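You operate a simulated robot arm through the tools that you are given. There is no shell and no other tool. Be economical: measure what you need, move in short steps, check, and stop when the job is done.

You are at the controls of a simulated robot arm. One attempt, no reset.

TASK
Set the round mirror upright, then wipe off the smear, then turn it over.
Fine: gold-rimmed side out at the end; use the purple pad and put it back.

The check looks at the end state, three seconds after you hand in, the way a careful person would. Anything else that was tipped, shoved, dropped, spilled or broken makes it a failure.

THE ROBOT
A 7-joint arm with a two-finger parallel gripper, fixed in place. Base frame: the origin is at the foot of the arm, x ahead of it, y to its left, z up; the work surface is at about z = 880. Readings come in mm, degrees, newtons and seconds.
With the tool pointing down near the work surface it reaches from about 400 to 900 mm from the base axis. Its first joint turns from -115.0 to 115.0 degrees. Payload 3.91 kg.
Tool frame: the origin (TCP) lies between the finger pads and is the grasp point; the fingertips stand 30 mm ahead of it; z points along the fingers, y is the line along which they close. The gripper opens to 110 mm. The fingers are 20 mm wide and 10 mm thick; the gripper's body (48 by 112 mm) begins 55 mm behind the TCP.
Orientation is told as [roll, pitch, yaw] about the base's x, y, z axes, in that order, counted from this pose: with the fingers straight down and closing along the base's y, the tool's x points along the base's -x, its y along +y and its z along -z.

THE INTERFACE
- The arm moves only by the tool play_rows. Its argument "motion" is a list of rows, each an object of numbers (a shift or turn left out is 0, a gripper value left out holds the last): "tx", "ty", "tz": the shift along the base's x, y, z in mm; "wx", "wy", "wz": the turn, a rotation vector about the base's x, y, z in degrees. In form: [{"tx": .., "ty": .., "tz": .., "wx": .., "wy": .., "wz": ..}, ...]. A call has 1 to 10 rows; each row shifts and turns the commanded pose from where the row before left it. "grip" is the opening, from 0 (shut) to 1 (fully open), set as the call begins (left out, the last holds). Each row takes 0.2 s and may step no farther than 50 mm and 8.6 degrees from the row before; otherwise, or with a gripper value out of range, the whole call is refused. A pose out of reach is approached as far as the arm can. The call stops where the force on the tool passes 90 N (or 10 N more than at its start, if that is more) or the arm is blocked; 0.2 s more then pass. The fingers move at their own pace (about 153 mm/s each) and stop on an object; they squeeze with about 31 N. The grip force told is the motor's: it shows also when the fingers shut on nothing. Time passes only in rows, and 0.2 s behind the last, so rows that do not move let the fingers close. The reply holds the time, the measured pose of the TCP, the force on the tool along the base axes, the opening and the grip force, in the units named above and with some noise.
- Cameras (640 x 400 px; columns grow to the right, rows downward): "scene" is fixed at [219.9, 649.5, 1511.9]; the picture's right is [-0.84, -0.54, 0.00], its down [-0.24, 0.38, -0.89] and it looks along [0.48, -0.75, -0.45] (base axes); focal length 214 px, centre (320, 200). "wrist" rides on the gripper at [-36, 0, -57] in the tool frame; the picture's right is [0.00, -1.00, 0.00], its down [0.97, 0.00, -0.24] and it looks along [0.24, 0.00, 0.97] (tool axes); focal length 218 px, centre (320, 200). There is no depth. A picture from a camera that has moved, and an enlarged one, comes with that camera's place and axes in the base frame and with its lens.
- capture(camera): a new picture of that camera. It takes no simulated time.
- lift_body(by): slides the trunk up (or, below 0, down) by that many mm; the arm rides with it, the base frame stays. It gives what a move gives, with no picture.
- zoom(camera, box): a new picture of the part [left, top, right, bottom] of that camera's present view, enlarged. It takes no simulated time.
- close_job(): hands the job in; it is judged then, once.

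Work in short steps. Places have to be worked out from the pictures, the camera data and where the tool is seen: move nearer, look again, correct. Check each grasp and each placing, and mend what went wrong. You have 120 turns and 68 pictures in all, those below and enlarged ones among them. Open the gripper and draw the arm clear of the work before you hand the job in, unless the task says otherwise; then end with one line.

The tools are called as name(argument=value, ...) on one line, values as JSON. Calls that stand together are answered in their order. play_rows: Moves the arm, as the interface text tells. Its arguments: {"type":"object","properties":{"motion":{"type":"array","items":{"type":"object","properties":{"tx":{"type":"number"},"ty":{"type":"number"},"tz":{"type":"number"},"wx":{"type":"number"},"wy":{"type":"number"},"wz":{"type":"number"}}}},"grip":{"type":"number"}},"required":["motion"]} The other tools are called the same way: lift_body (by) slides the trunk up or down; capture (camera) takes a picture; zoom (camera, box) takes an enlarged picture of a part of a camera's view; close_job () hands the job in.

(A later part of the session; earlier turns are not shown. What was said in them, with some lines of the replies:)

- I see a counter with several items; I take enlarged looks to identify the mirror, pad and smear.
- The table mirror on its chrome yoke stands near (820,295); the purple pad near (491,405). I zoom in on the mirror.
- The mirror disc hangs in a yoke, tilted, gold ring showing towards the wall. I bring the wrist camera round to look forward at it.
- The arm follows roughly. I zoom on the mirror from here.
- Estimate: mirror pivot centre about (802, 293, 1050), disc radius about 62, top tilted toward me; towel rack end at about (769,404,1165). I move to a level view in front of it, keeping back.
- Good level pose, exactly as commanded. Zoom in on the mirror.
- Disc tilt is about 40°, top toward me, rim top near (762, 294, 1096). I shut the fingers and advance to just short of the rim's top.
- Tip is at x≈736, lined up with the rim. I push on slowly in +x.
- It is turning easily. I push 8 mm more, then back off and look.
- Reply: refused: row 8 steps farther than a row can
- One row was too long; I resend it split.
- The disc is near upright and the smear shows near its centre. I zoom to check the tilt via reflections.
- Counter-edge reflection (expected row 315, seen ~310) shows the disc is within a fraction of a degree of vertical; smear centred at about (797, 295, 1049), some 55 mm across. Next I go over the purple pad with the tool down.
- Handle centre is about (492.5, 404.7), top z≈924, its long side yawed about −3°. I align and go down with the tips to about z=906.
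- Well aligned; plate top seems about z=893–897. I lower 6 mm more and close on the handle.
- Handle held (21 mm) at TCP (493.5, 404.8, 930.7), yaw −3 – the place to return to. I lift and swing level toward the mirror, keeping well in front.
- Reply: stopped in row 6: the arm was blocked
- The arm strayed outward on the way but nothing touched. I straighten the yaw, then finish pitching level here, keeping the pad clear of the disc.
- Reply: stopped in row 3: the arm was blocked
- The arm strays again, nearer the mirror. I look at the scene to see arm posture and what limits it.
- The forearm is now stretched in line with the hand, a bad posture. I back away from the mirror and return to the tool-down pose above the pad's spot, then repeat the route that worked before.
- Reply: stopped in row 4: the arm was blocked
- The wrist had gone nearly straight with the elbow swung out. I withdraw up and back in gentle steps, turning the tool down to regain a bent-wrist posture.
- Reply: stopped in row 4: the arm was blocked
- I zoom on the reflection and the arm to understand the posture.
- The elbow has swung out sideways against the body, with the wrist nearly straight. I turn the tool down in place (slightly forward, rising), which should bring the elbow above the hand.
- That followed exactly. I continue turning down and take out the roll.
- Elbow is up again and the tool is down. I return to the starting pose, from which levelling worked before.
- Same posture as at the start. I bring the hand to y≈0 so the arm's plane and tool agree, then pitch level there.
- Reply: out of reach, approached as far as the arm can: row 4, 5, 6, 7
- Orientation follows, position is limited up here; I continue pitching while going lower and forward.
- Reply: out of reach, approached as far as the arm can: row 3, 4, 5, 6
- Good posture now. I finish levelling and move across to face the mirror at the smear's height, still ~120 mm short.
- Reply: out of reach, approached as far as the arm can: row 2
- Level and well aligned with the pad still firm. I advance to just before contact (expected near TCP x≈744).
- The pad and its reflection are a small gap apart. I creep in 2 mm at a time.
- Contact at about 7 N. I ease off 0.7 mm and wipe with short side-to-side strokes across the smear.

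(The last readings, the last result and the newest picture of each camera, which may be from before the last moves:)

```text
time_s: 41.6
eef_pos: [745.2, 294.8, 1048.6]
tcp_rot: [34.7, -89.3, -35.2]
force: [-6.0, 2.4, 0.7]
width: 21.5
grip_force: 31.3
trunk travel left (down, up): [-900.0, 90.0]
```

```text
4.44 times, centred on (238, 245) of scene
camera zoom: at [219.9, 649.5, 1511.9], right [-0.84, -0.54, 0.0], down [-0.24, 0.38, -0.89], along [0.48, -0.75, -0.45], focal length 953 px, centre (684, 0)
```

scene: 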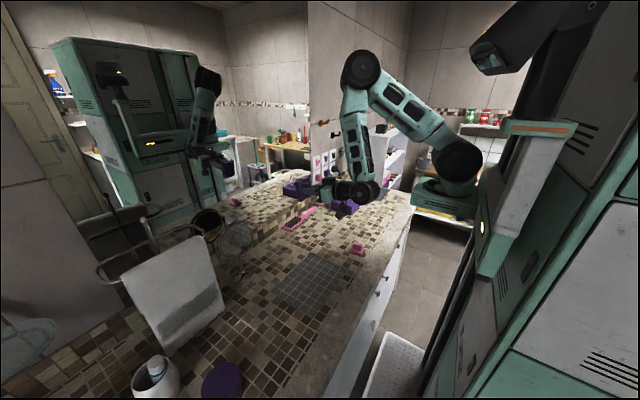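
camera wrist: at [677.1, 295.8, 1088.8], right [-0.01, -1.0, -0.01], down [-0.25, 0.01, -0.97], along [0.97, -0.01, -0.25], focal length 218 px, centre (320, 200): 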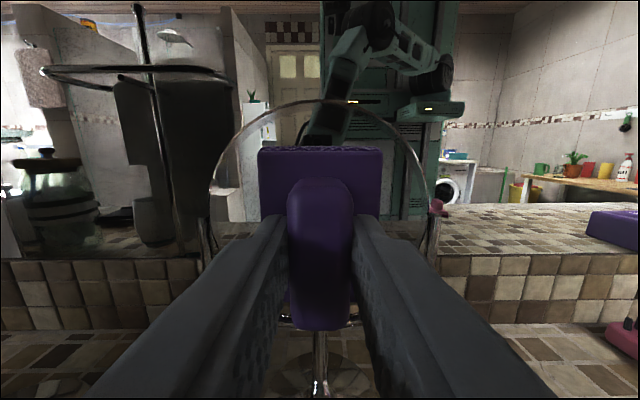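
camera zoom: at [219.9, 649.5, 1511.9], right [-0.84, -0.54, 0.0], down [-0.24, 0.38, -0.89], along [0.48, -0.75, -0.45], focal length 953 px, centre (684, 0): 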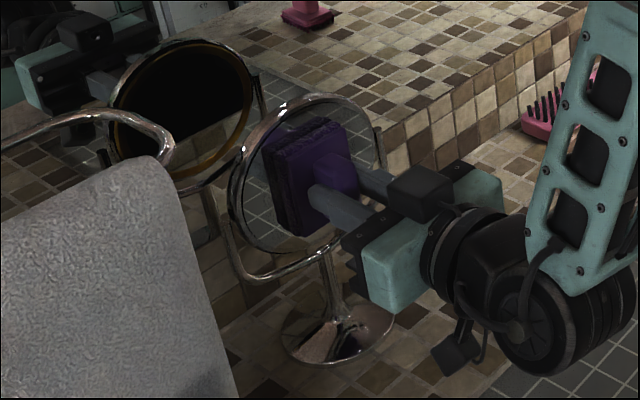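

Stable, about 6 N. I add strokes a little lower and higher, then back off to look.

play_rows(motion=[{"ty": 8, "tz": -4}, {"ty": -8}, {"ty": -8}, {"ty": 8, "tz": 6}, {"ty": 8}, {"ty": -8, "tz": 6}, {"ty": -8}, {"ty": 8, "tz": 4}, {"ty": 8}, {"ty": -8, "tz": -5}])

play_rows(motion=[{"tx": -10}, {"tx": -30}, {"tx": -40}, {"tx": -40, "tz": -20}, {"tz": -30}, {}])

zoom(camera="scene", box=[190, 200, 286, 290])

capture(camera="wrist")

```text
time_s: 43.8
eef_pos: [744.9, 295.1, 1056.2]
tcp_rot: [41.5, -89.5, -42.0]
force: [-6.1, 1.6, 0.5]
width: 21.3
grip_force: 31.0
trunk travel left (down, up): [-900.0, 90.0]
```

```text
time_s: 45.2
eef_pos: [625.1, 293.0, 1005.5]
tcp_rot: [35.4, -89.4, -36.0]
force: [1.3, 0.0, -1.1]
width: 20.7
grip_force: 31.5
trunk travel left (down, up): [-900.0, 90.0]
```

```text
4.44 times, centred on (238, 245) of scene
camera zoom: at [219.9, 649.5, 1511.9], right [-0.84, -0.54, 0.0], down [-0.24, 0.38, -0.89], along [0.48, -0.75, -0.45], focal length 953 px, centre (684, 0)
```

zoom: 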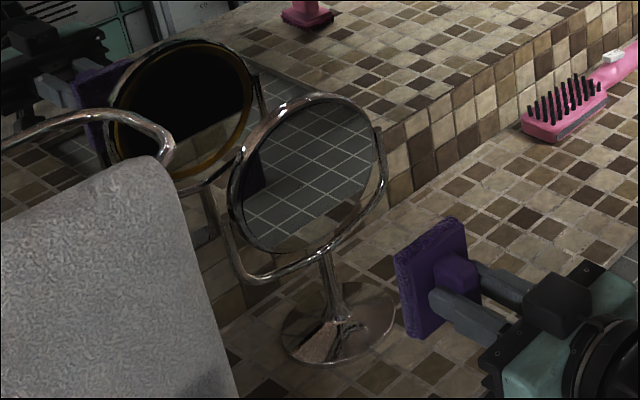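

```text
26 pictures are left
camera wrist: at [568.3, 294.9, 1042.9], right [-0.01, -1.0, -0.01], down [-0.25, 0.01, -0.97], along [0.97, -0.01, -0.25], focal length 218 px, centre (320, 200)
```

wrist: 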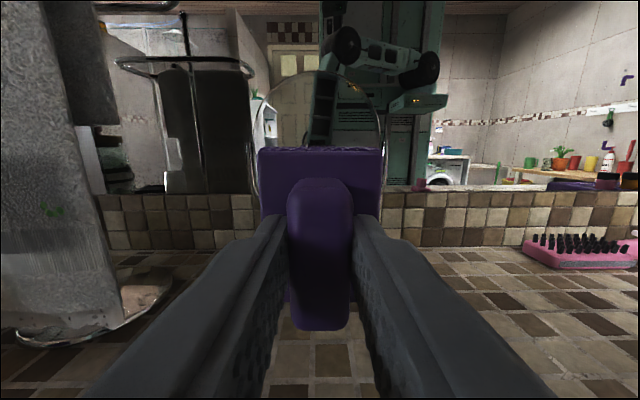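

The disc looks clean. Now back along the proven route to tool-down above the pad's place.

play_rows(motion=[{"tx": -30, "ty": 3, "tz": 20}, {"tx": -23, "tz": 14}, {}])

play_rows(motion=[{"tx": -15, "ty": 5, "tz": 15, "wy": 8.5}, {"tx": -15, "ty": 10, "tz": 15, "wy": 8.5}, {"tx": -10, "ty": 10, "tz": 10, "wy": 8.5}, {"tx": -10, "ty": 12, "tz": 10, "wy": 8.5}, {"tx": -8, "ty": 12, "tz": 5, "wy": 8.5}, {"tx": -8, "ty": 12, "wy": 8.5}, {"tx": -5, "ty": 12, "wy": 8.5}, {"tx": -5, "ty": 12, "wy": 8.5}, {"ty": 12, "wy": 8.5}, {"ty": 12, "wy": 8.5}])

play_rows(motion=[{"wy": 4.5}, {}])

```text
time_s: 46.0
eef_pos: [572.0, 297.5, 1039.7]
tcp_rot: [33.5, -89.4, -34.0]
force: [-0.1, -0.2, -0.2]
width: 20.9
grip_force: 31.0
trunk travel left (down, up): [-900.0, 90.0]
```

```text
time_s: 48.2
eef_pos: [496.2, 405.8, 1094.9]
tcp_rot: [-0.5, -4.5, -0.4]
force: [-0.3, 0.0, -0.9]
width: 20.9
grip_force: 30.8
trunk travel left (down, up): [-900.0, 90.0]
```

```text
time_s: 48.8
eef_pos: [496.4, 406.0, 1095.1]
tcp_rot: [-0.6, -0.1, -0.4]
force: [0.0, 0.1, -0.5]
width: 20.9
grip_force: 31.1
trunk travel left (down, up): [-900.0, 90.0]
```

Arrived cleanly. I lower the pad to its original spot.

play_rows(motion=[{"tx": -2.9, "ty": -1.2, "tz": -40, "wz": -2.5, "wx": 0.6}, {"tz": -40}, {"tz": -40}, {"tz": -25}, {"tz": -12}, {"tz": -4}, {}])

capture(camera="wrist")

```text
time_s: 50.4
eef_pos: [493.1, 405.2, 934.2]
tcp_rot: [0.1, 0.1, -2.9]
force: [-0.9, -1.4, 5.1]
width: 21.0
grip_force: 30.9
trunk travel left (down, up): [-900.0, 90.0]
```

```text
25 pictures are left
camera wrist: at [529.1, 404.0, 992.0], right [-0.05, -1.0, 0.0], down [-0.97, 0.05, 0.24], along [-0.24, 0.01, -0.97], focal length 218 px, centre (320, 200)
```

wrist: 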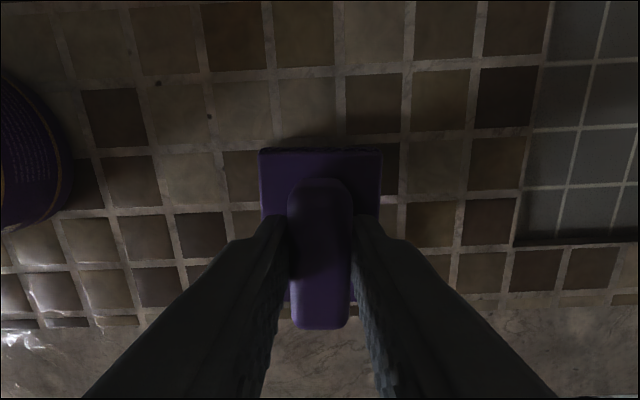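

Upward force of 5 N: the pad is on the counter. I open, rise and check.

play_rows(motion=[{}, {}], grip=0.5)

play_rows(motion=[{"tz": 20}, {"tz": 40}, {"tz": 40}, {"tz": 40}, {"tz": 24}, {}])

zoom(camera="wrist", box=[280, 135, 360, 225])

zoom(camera="scene", box=[180, 200, 276, 290])

```text
time_s: 51.0
eef_pos: [492.7, 406.3, 933.4]
tcp_rot: [0.0, 0.0, -2.9]
force: [0.6, 0.7, -0.1]
width: 55.0
grip_force: 0.2
trunk travel left (down, up): [-900.0, 90.0]
```

```text
time_s: 52.4
eef_pos: [493.2, 406.4, 1096.7]
tcp_rot: [0.0, 0.0, -2.9]
force: [0.3, 0.4, -0.7]
width: 55.1
grip_force: 0.1
trunk travel left (down, up): [-900.0, 90.0]
```

```text
4.44 times, centred on (320, 180) of wrist
camera zoom: at [529.0, 403.9, 1155.0], right [-0.05, -1.0, 0.0], down [-0.97, 0.05, 0.24], along [-0.24, 0.01, -0.97], focal length 970 px, centre (320, 289)
```

zoom: 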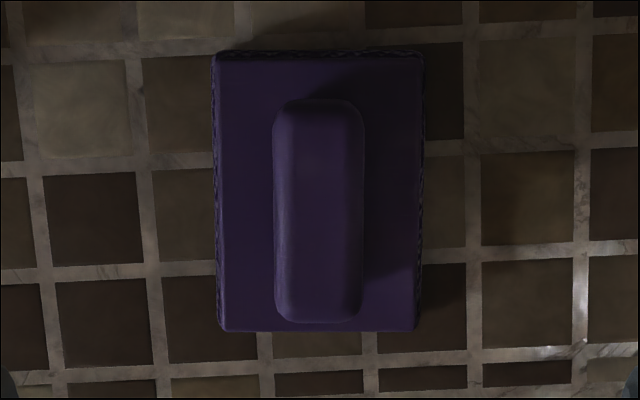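

```text
4.44 times, centred on (228, 245) of scene
camera zoom: at [219.9, 649.5, 1511.9], right [-0.84, -0.54, 0.0], down [-0.24, 0.38, -0.89], along [0.48, -0.75, -0.45], focal length 953 px, centre (729, 0)
```

zoom: 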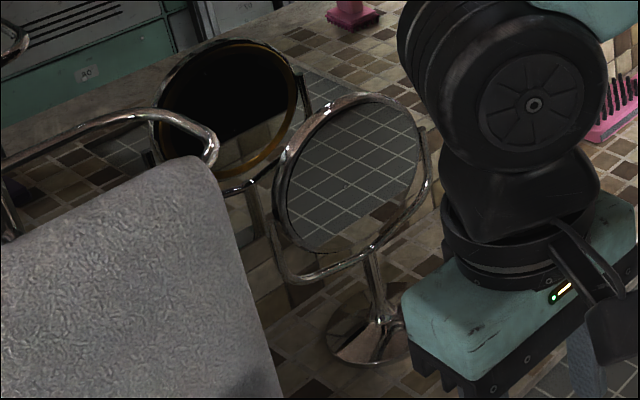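

Pad is back exactly where it stood and the mirror is clean. For the flip I go to the y≈0 staging pose again, fingers shut, then level the tool there.

play_rows(motion=[{"tz": 35, "tx": -10, "wz": 2.9}, {"tz": 35, "tx": -10}, {"tz": 30, "ty": -35}, {"tz": 30, "ty": -35}, {"tz": 30, "ty": -35}, {"tz": 30, "ty": -35}, {"tz": 30, "tx": -10, "ty": -35}, {"ty": -45}, {"ty": -45}, {"ty": -45}], grip=0)

play_rows(motion=[{"ty": -45}, {"ty": -45}, {}])

capture(camera="scene")

```text
time_s: 54.6
eef_pos: [463.8, 95.8, 1318.6]
tcp_rot: [-0.1, -0.1, 0.1]
force: [0.0, 1.6, 0.0]
width: 0.1
grip_force: 30.6
trunk travel left (down, up): [-900.0, 90.0]
```

```text
time_s: 55.4
eef_pos: [461.5, 5.9, 1318.7]
tcp_rot: [0.0, 0.1, 0.0]
force: [-0.8, 0.4, 0.2]
width: 0.0
grip_force: 30.9
trunk travel left (down, up): [-900.0, 90.0]
```

```text
22 pictures are left
```

scene: 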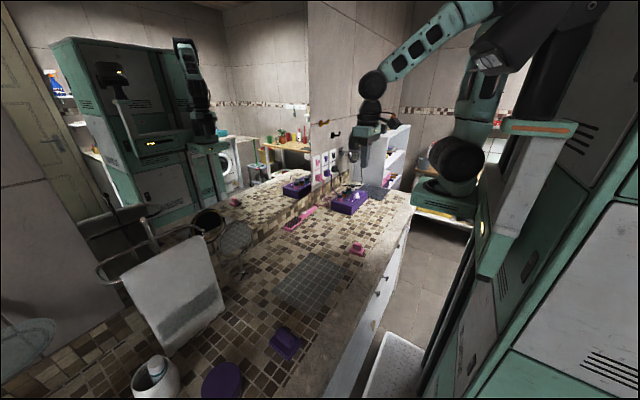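

Elbow up, same staging pose. I repeat the levelling rows that worked.

play_rows(motion=[{"tx": 5, "tz": -5, "wy": -6}, {"tx": 5, "tz": -5, "wy": -6}, {"tx": 5, "tz": -5, "wy": -6}, {"tx": 5, "tz": -5, "wy": -6}, {"tx": 5, "tz": -5, "wy": -6}, {"tx": 5, "tz": -5, "wy": -6}, {"tx": 5, "tz": -5, "wy": -6}, {}])

play_rows(motion=[{"tx": 10, "tz": -15}, {"tx": 10, "tz": -15}, {"tx": 5, "tz": -18, "wy": -6}, {"tx": 5, "tz": -18, "wy": -6}, {"tx": 5, "tz": -18, "wy": -6}, {"tx": 5, "tz": -18, "wy": -6}, {"tx": 5, "tz": -18, "wy": -6}, {"tx": 5, "tz": -15, "wy": -6}, {}])

```text
time_s: 57.2
eef_pos: [539.9, 38.2, 1317.5]
tcp_rot: [-0.1, -41.9, 0.1]
force: [-0.3, 0.0, 0.2]
width: 0.0
grip_force: 31.2
out of reach, approached as far as the arm can: row 4, 5, 6, 7
trunk travel left (down, up): [-900.0, 90.0]
```

```text
time_s: 59.2
eef_pos: [626.5, 70.4, 1193.3]
tcp_rot: [0.0, -78.1, 0.1]
force: [0.7, -0.5, 0.7]
width: 0.0
grip_force: 30.8
out of reach, approached as far as the arm can: row 3, 4, 5, 6
trunk travel left (down, up): [-900.0, 90.0]
```

Same as before. Finish levelling and move in front of the disc's top, 120 mm short.

play_rows(motion=[{"tz": -25}, {"tz": -25, "wy": -4}, {"tz": -20, "wy": -4}, {"tz": -7, "wy": -3.5}, {"ty": 45}, {"ty": 45}, {"ty": 45}, {"ty": 45}, {"ty": 45}, {}])

capture(camera="wrist")

```text
time_s: 61.4
eef_pos: [647.7, 302.3, 1124.7]
tcp_rot: [-6.9, -89.5, 6.9]
force: [-1.2, 0.7, -0.7]
width: 0.0
grip_force: 31.3
out of reach, approached as far as the arm can: row 4
trunk travel left (down, up): [-900.0, 90.0]
```

```text
21 pictures are left
camera wrist: at [589.9, 303.0, 1161.0], right [0.0, -1.0, 0.0], down [-0.25, 0.0, -0.97], along [0.97, 0.0, -0.25], focal length 218 px, centre (320, 200)
```

wrist: 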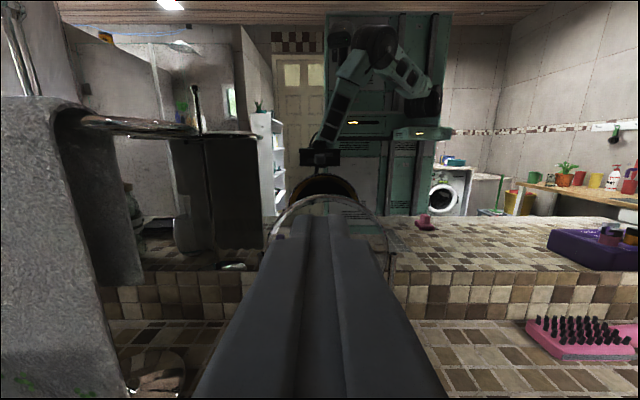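

I line up (y 295, z 1116), come to the rim, and push the top back along the arc to about 40°.

play_rows(motion=[{"ty": -7, "tz": -8.7, "tx": 20}, {"tx": 35}, {"tx": 35}, {"tx": 15}, {"tx": 10}, {"tx": 8}, {"tx": 8}, {"tx": 6}, {"tx": 9, "tz": -4}, {"tx": 9, "tz": -4}])

zoom(camera="scene", box=[190, 200, 286, 290])

```text
time_s: 63.3
eef_pos: [769.7, 301.8, 1108.2]
tcp_rot: [-18.3, -88.8, 19.0]
force: [-44.8, -21.3, 17.9]
width: 0.2
grip_force: 31.0
trunk travel left (down, up): [-900.0, 90.0]
stopped in row 9: the force on the tool passed its limit (the readings are from after the stop); the commanded pose is now the measured one
```

```text
4.44 times, centred on (238, 245) of scene
camera zoom: at [219.9, 649.5, 1511.9], right [-0.84, -0.54, 0.0], down [-0.24, 0.38, -0.89], along [0.48, -0.75, -0.45], focal length 953 px, centre (684, 0)
```

zoom: 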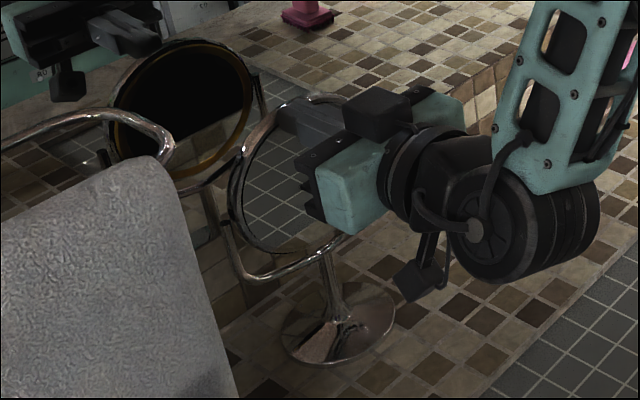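

The push met a hard stop: the hinge doesn't go farther back than upright, so it must turn the other way (bottom back, top forward). I back off and check that the stand didn't move.

play_rows(motion=[{"tx": -15}, {"tx": -40, "wx": 0}, {"tx": -40}, {"tx": -30, "ty": -7}, {}])

zoom(camera="scene", box=[190, 200, 286, 290])

capture(camera="wrist")

```text
time_s: 64.5
eef_pos: [652.0, 293.1, 1106.4]
tcp_rot: [-18.2, -88.8, 18.4]
force: [-0.6, -0.4, -0.1]
width: 0.0
grip_force: 31.2
trunk travel left (down, up): [-900.0, 90.0]
```

```text
4.44 times, centred on (238, 245) of scene
camera zoom: at [219.9, 649.5, 1511.9], right [-0.84, -0.54, 0.0], down [-0.24, 0.38, -0.89], along [0.48, -0.75, -0.45], focal length 953 px, centre (684, 0)
```

zoom: 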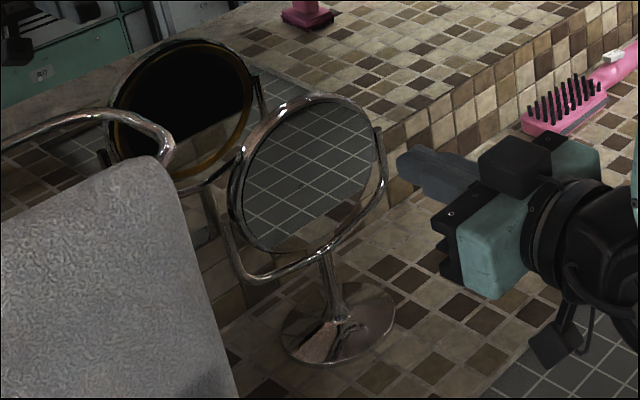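

```text
18 pictures are left
camera wrist: at [596.2, 293.5, 1144.1], right [0.0, -1.0, 0.01], down [-0.26, -0.01, -0.97], along [0.97, 0.0, -0.26], focal length 218 px, centre (320, 200)
```

wrist: 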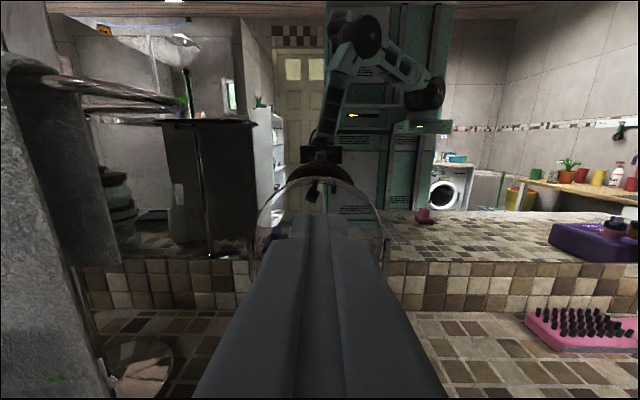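

The stand hasn't moved. Now I go low, to push the bottom rim back: TCP z≈988 (finger top near z 998, clear above the yoke bar at ~970).

play_rows(motion=[{"tz": -40, "ty": 1}, {"tz": -40, "ty": 1}, {"tz": -38, "wy": -1}, {"tx": 40}, {"tx": 40}, {"tx": 20}, {}])

zoom(camera="scene", box=[190, 200, 286, 290])

```text
time_s: 66.1
eef_pos: [753.6, 296.3, 988.5]
tcp_rot: [-58.4, -89.5, 58.7]
force: [-1.2, -0.4, 0.6]
width: 0.2
grip_force: 30.5
trunk travel left (down, up): [-900.0, 90.0]
```

```text
4.44 times, centred on (238, 245) of scene
camera zoom: at [219.9, 649.5, 1511.9], right [-0.84, -0.54, 0.0], down [-0.24, 0.38, -0.89], along [0.48, -0.75, -0.45], focal length 953 px, centre (684, 0)
```

zoom: 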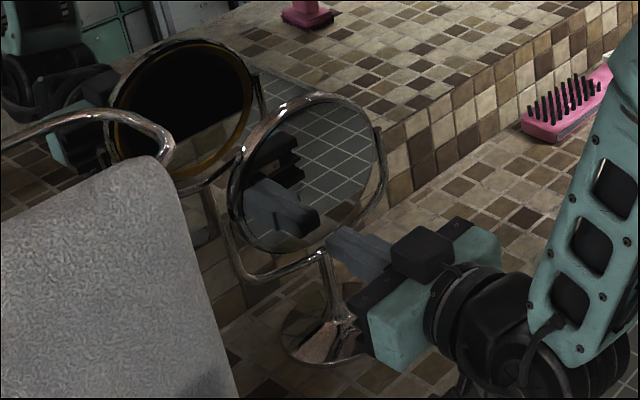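

Tip lies just before the lower rim, above the yoke bar. I push slowly along the arc.

play_rows(motion=[{"tx": 6}, {"tx": 6}, {"tx": 5}, {"tx": 5}, {"tx": 5}, {}])

zoom(camera="scene", box=[190, 200, 286, 290])

```text
time_s: 67.5
eef_pos: [780.4, 295.9, 987.9]
tcp_rot: [-58.7, -89.6, 59.0]
force: [-0.3, 1.0, -0.3]
width: 0.0
grip_force: 31.1
trunk travel left (down, up): [-900.0, 90.0]
```

```text
4.44 times, centred on (238, 245) of scene
camera zoom: at [219.9, 649.5, 1511.9], right [-0.84, -0.54, 0.0], down [-0.24, 0.38, -0.89], along [0.48, -0.75, -0.45], focal length 953 px, centre (684, 0)
```

zoom: 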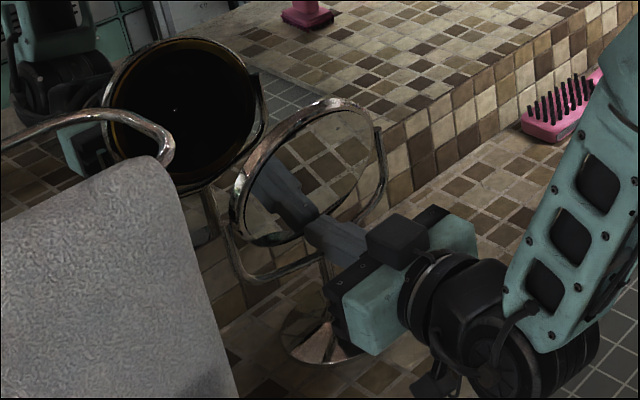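

It turns freely this way. Continue to about 55°.

play_rows(motion=[{"tx": 5, "tz": 1}, {"tx": 5, "tz": 2}, {"tx": 5, "tz": 2}, {"tx": 5, "tz": 3}, {"tx": 5, "tz": 4}, {"tx": 5, "tz": 4}, {}])

zoom(camera="scene", box=[190, 200, 286, 290])

```text
time_s: 69.1
eef_pos: [811.2, 294.4, 1004.4]
tcp_rot: [-57.8, -89.5, 58.1]
force: [0.2, -0.2, 0.1]
width: 0.1
grip_force: 31.2
trunk travel left (down, up): [-900.0, 90.0]
```

```text
4.44 times, centred on (238, 245) of scene
camera zoom: at [219.9, 649.5, 1511.9], right [-0.84, -0.54, 0.0], down [-0.24, 0.38, -0.89], along [0.48, -0.75, -0.45], focal length 953 px, centre (684, 0)
```

zoom: 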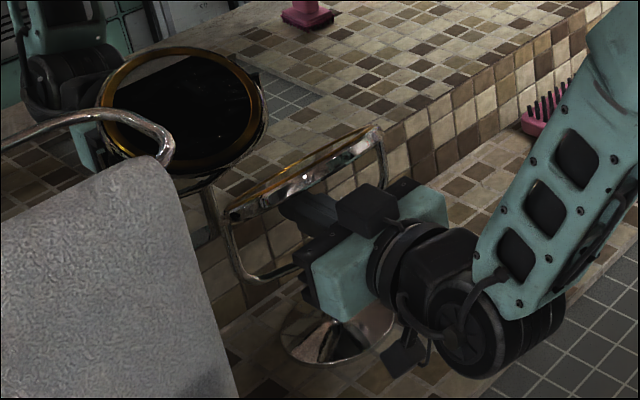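

About 55° now, gold face coming up. I withdraw straight back, rise above the front edge, and look.

play_rows(motion=[{"tx": -20, "tz": -4}, {"tx": -35, "tz": -4}, {"tx": -40}, {"tx": -40}, {"tx": -10, "tz": 40}, {"tz": 40}, {"tz": 36}, {}])

capture(camera="wrist")

```text
time_s: 70.9
eef_pos: [666.9, 295.1, 1113.7]
tcp_rot: [-57.5, -89.4, 57.8]
force: [0.4, -0.2, 0.1]
width: 0.2
grip_force: 31.2
trunk travel left (down, up): [-900.0, 90.0]
```

```text
14 pictures are left
camera wrist: at [609.9, 296.3, 1150.7], right [0.01, -1.0, 0.01], down [-0.24, -0.01, -0.97], along [0.97, 0.0, -0.24], focal length 218 px, centre (320, 200)
```

wrist: 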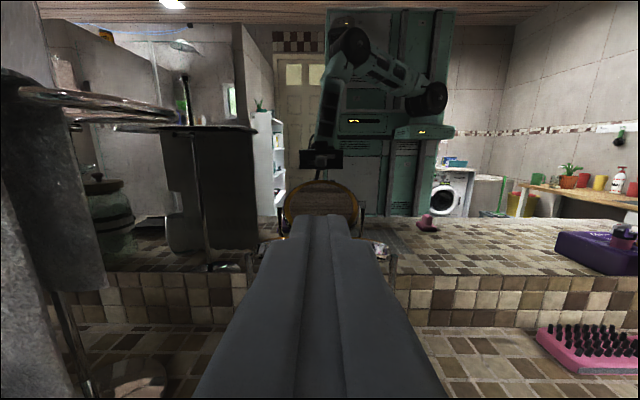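

Front edge top is at about z 1090. I move over it and press it down along the arc to about 100°.

play_rows(motion=[{"tx": 35}, {"tx": 30}, {"tz": -10}, {"tz": -8, "tx": -3}, {"tz": -8, "tx": -4}, {"tz": -8, "tx": -4}, {"tz": -8, "tx": -3}, {"tz": -8, "tx": -2}, {"tz": -8}, {}])

zoom(camera="scene", box=[190, 200, 286, 290])

```text
time_s: 73.1
eef_pos: [715.2, 295.7, 1054.1]
tcp_rot: [-58.8, -89.6, 59.0]
force: [0.4, -1.0, -0.4]
width: 0.0
grip_force: 30.3
trunk travel left (down, up): [-900.0, 90.0]
```

```text
4.44 times, centred on (238, 245) of scene
camera zoom: at [219.9, 649.5, 1511.9], right [-0.84, -0.54, 0.0], down [-0.24, 0.38, -0.89], along [0.48, -0.75, -0.45], focal length 953 px, centre (684, 0)
```

zoom: 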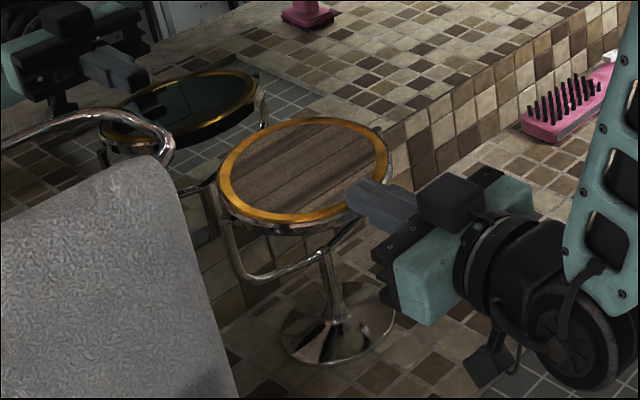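

Gold side faces up now. Continue pressing down and back along the arc.

play_rows(motion=[{"tz": -7}, {"tz": -9, "tx": 3}, {"tz": -9, "tx": 5}, {"tz": -8, "tx": 6}, {"tz": -7, "tx": 8}, {"tz": -6, "tx": 7}, {"tz": -5, "tx": 6}, {"tz": -5, "tx": 5}, {}])

zoom(camera="scene", box=[190, 200, 286, 290])

```text
time_s: 75.1
eef_pos: [756.2, 294.6, 997.4]
tcp_rot: [-59.2, -89.4, 59.4]
force: [-0.2, 0.5, -0.3]
width: 0.0
grip_force: 31.3
trunk travel left (down, up): [-900.0, 90.0]
```

```text
4.44 times, centred on (238, 245) of scene
camera zoom: at [219.9, 649.5, 1511.9], right [-0.84, -0.54, 0.0], down [-0.24, 0.38, -0.89], along [0.48, -0.75, -0.45], focal length 953 px, centre (684, 0)
```

zoom: 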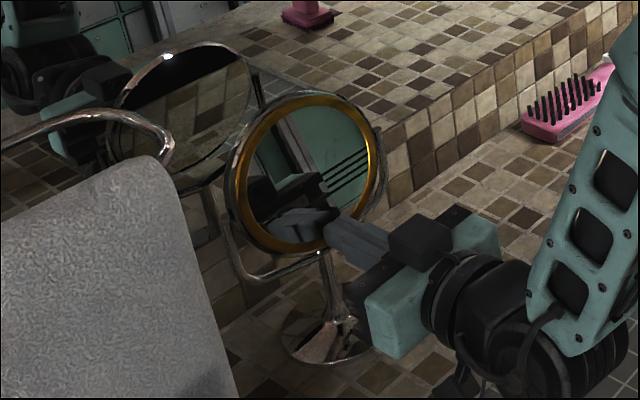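

Almost upright with gold out. I push the last millimetres gently to TCP x≈764.

play_rows(motion=[{"tx": 3, "tz": -3}, {"tx": 3, "tz": -2}, {"tx": 2}, {}])

play_rows(motion=[{"tx": -10}, {"tx": -40}, {"tx": -45}, {"tx": -45}, {"tx": -40}, {"tz": 25}, {"tz": 25}, {}])

zoom(camera="wrist", box=[250, 90, 394, 234])

```text
time_s: 76.1
eef_pos: [764.8, 295.3, 993.3]
tcp_rot: [-57.7, -89.5, 58.0]
force: [0.6, 1.0, -0.3]
width: 0.0
grip_force: 31.1
trunk travel left (down, up): [-900.0, 90.0]
```

```text
time_s: 77.9
eef_pos: [586.0, 294.6, 1042.9]
tcp_rot: [-59.1, -89.6, 59.4]
force: [-0.6, 0.8, -0.1]
width: 0.0
grip_force: 30.8
trunk travel left (down, up): [-900.0, 90.0]
```

```text
2.78 times, centred on (322, 162) of wrist
camera zoom: at [527.5, 295.3, 1079.6], right [0.01, -1.0, 0.01], down [-0.24, -0.01, -0.97], along [0.97, 0.0, -0.24], focal length 606 px, centre (314, 306)
```

zoom: 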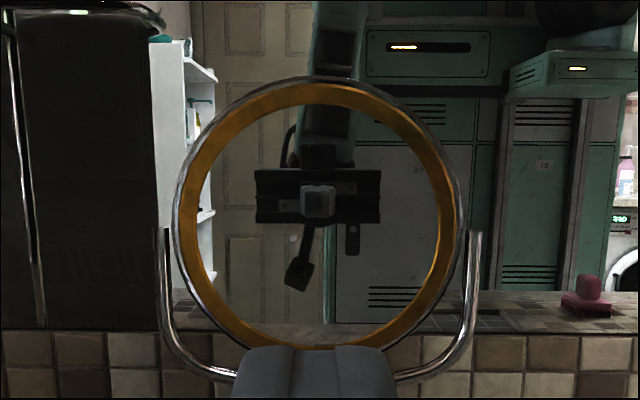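

Gold side is out, clean and vertical (counter-edge reflection within a few pixels of the expected row). I withdraw along the known route, opening the gripper.

play_rows(motion=[{"tx": -20, "ty": 5, "tz": 15, "wy": 8.5}, {"tx": -20, "ty": 10, "tz": 15, "wy": 8.5}, {"tx": -12, "ty": 10, "tz": 10, "wy": 8.5}, {"tx": -10, "ty": 12, "tz": 10, "wy": 8.5}, {"tx": -8, "ty": 12, "tz": 5, "wy": 8.5}, {"tx": -8, "ty": 12, "wy": 8.5}, {"tx": -5, "ty": 12, "wy": 8.5}, {"tx": -5, "ty": 12, "wy": 8.5}, {"ty": 12, "wy": 8.5}, {"ty": 12, "wy": 8.5}], grip=0.5)

play_rows(motion=[{"wy": 4.5, "tz": 30}, {"tz": 40, "tx": -20, "ty": -10}, {"tz": 40, "tx": -20, "ty": -10}, {"tz": 40, "tx": -20, "ty": -10}, {"tz": 40, "tx": -20, "ty": -10}, {"tz": 40, "tx": -20, "ty": -10}, {}], grip=1)

capture(camera="scene")

zoom(camera="scene", box=[190, 200, 286, 290])

```text
time_s: 80.1
eef_pos: [494.2, 404.6, 1096.2]
tcp_rot: [0.4, -4.5, 0.4]
force: [0.0, 0.2, 0.6]
width: 55.0
grip_force: 0.0
trunk travel left (down, up): [-900.0, 90.0]
```

```text
time_s: 81.7
eef_pos: [395.7, 355.2, 1328.3]
tcp_rot: [0.3, -0.2, 0.3]
force: [0.5, 0.0, -0.1]
width: 109.9
grip_force: 0.1
trunk travel left (down, up): [-900.0, 90.0]
```

```text
10 pictures are left
```

scene: 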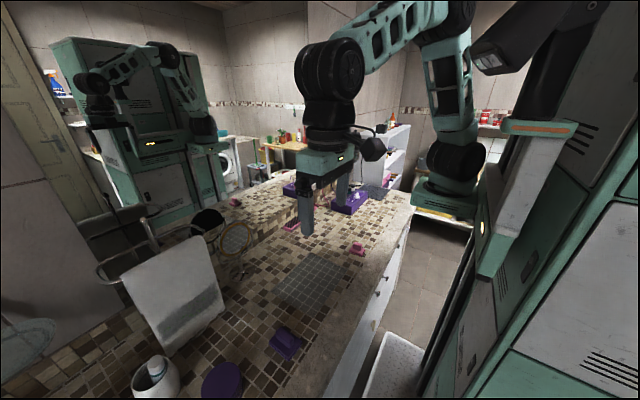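

```text
4.44 times, centred on (238, 245) of scene
camera zoom: at [219.9, 649.5, 1511.9], right [-0.84, -0.54, 0.0], down [-0.24, 0.38, -0.89], along [0.48, -0.75, -0.45], focal length 953 px, centre (684, 0)
```

zoom: 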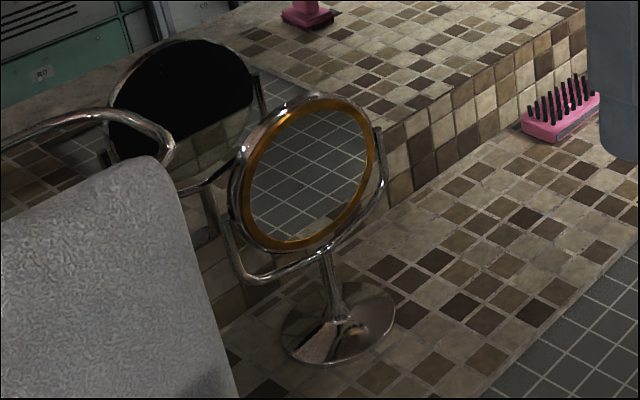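

The mirror stands upright with its clean gold-rimmed side out, the stand is where it was, the pad is back and the arm is clear with the gripper open. I hand in.

close_job()

```text
The job is handed in.
```

I set the round mirror upright, wiped the smear off with the purple pad, put the pad back on its spot, and turned the mirror over. It now stands upright, gold-rimmed side out. While turning it I first pushed the wrong way against the hinge stop, past the 90 N limit, but the later pictures showed the stand had not moved.
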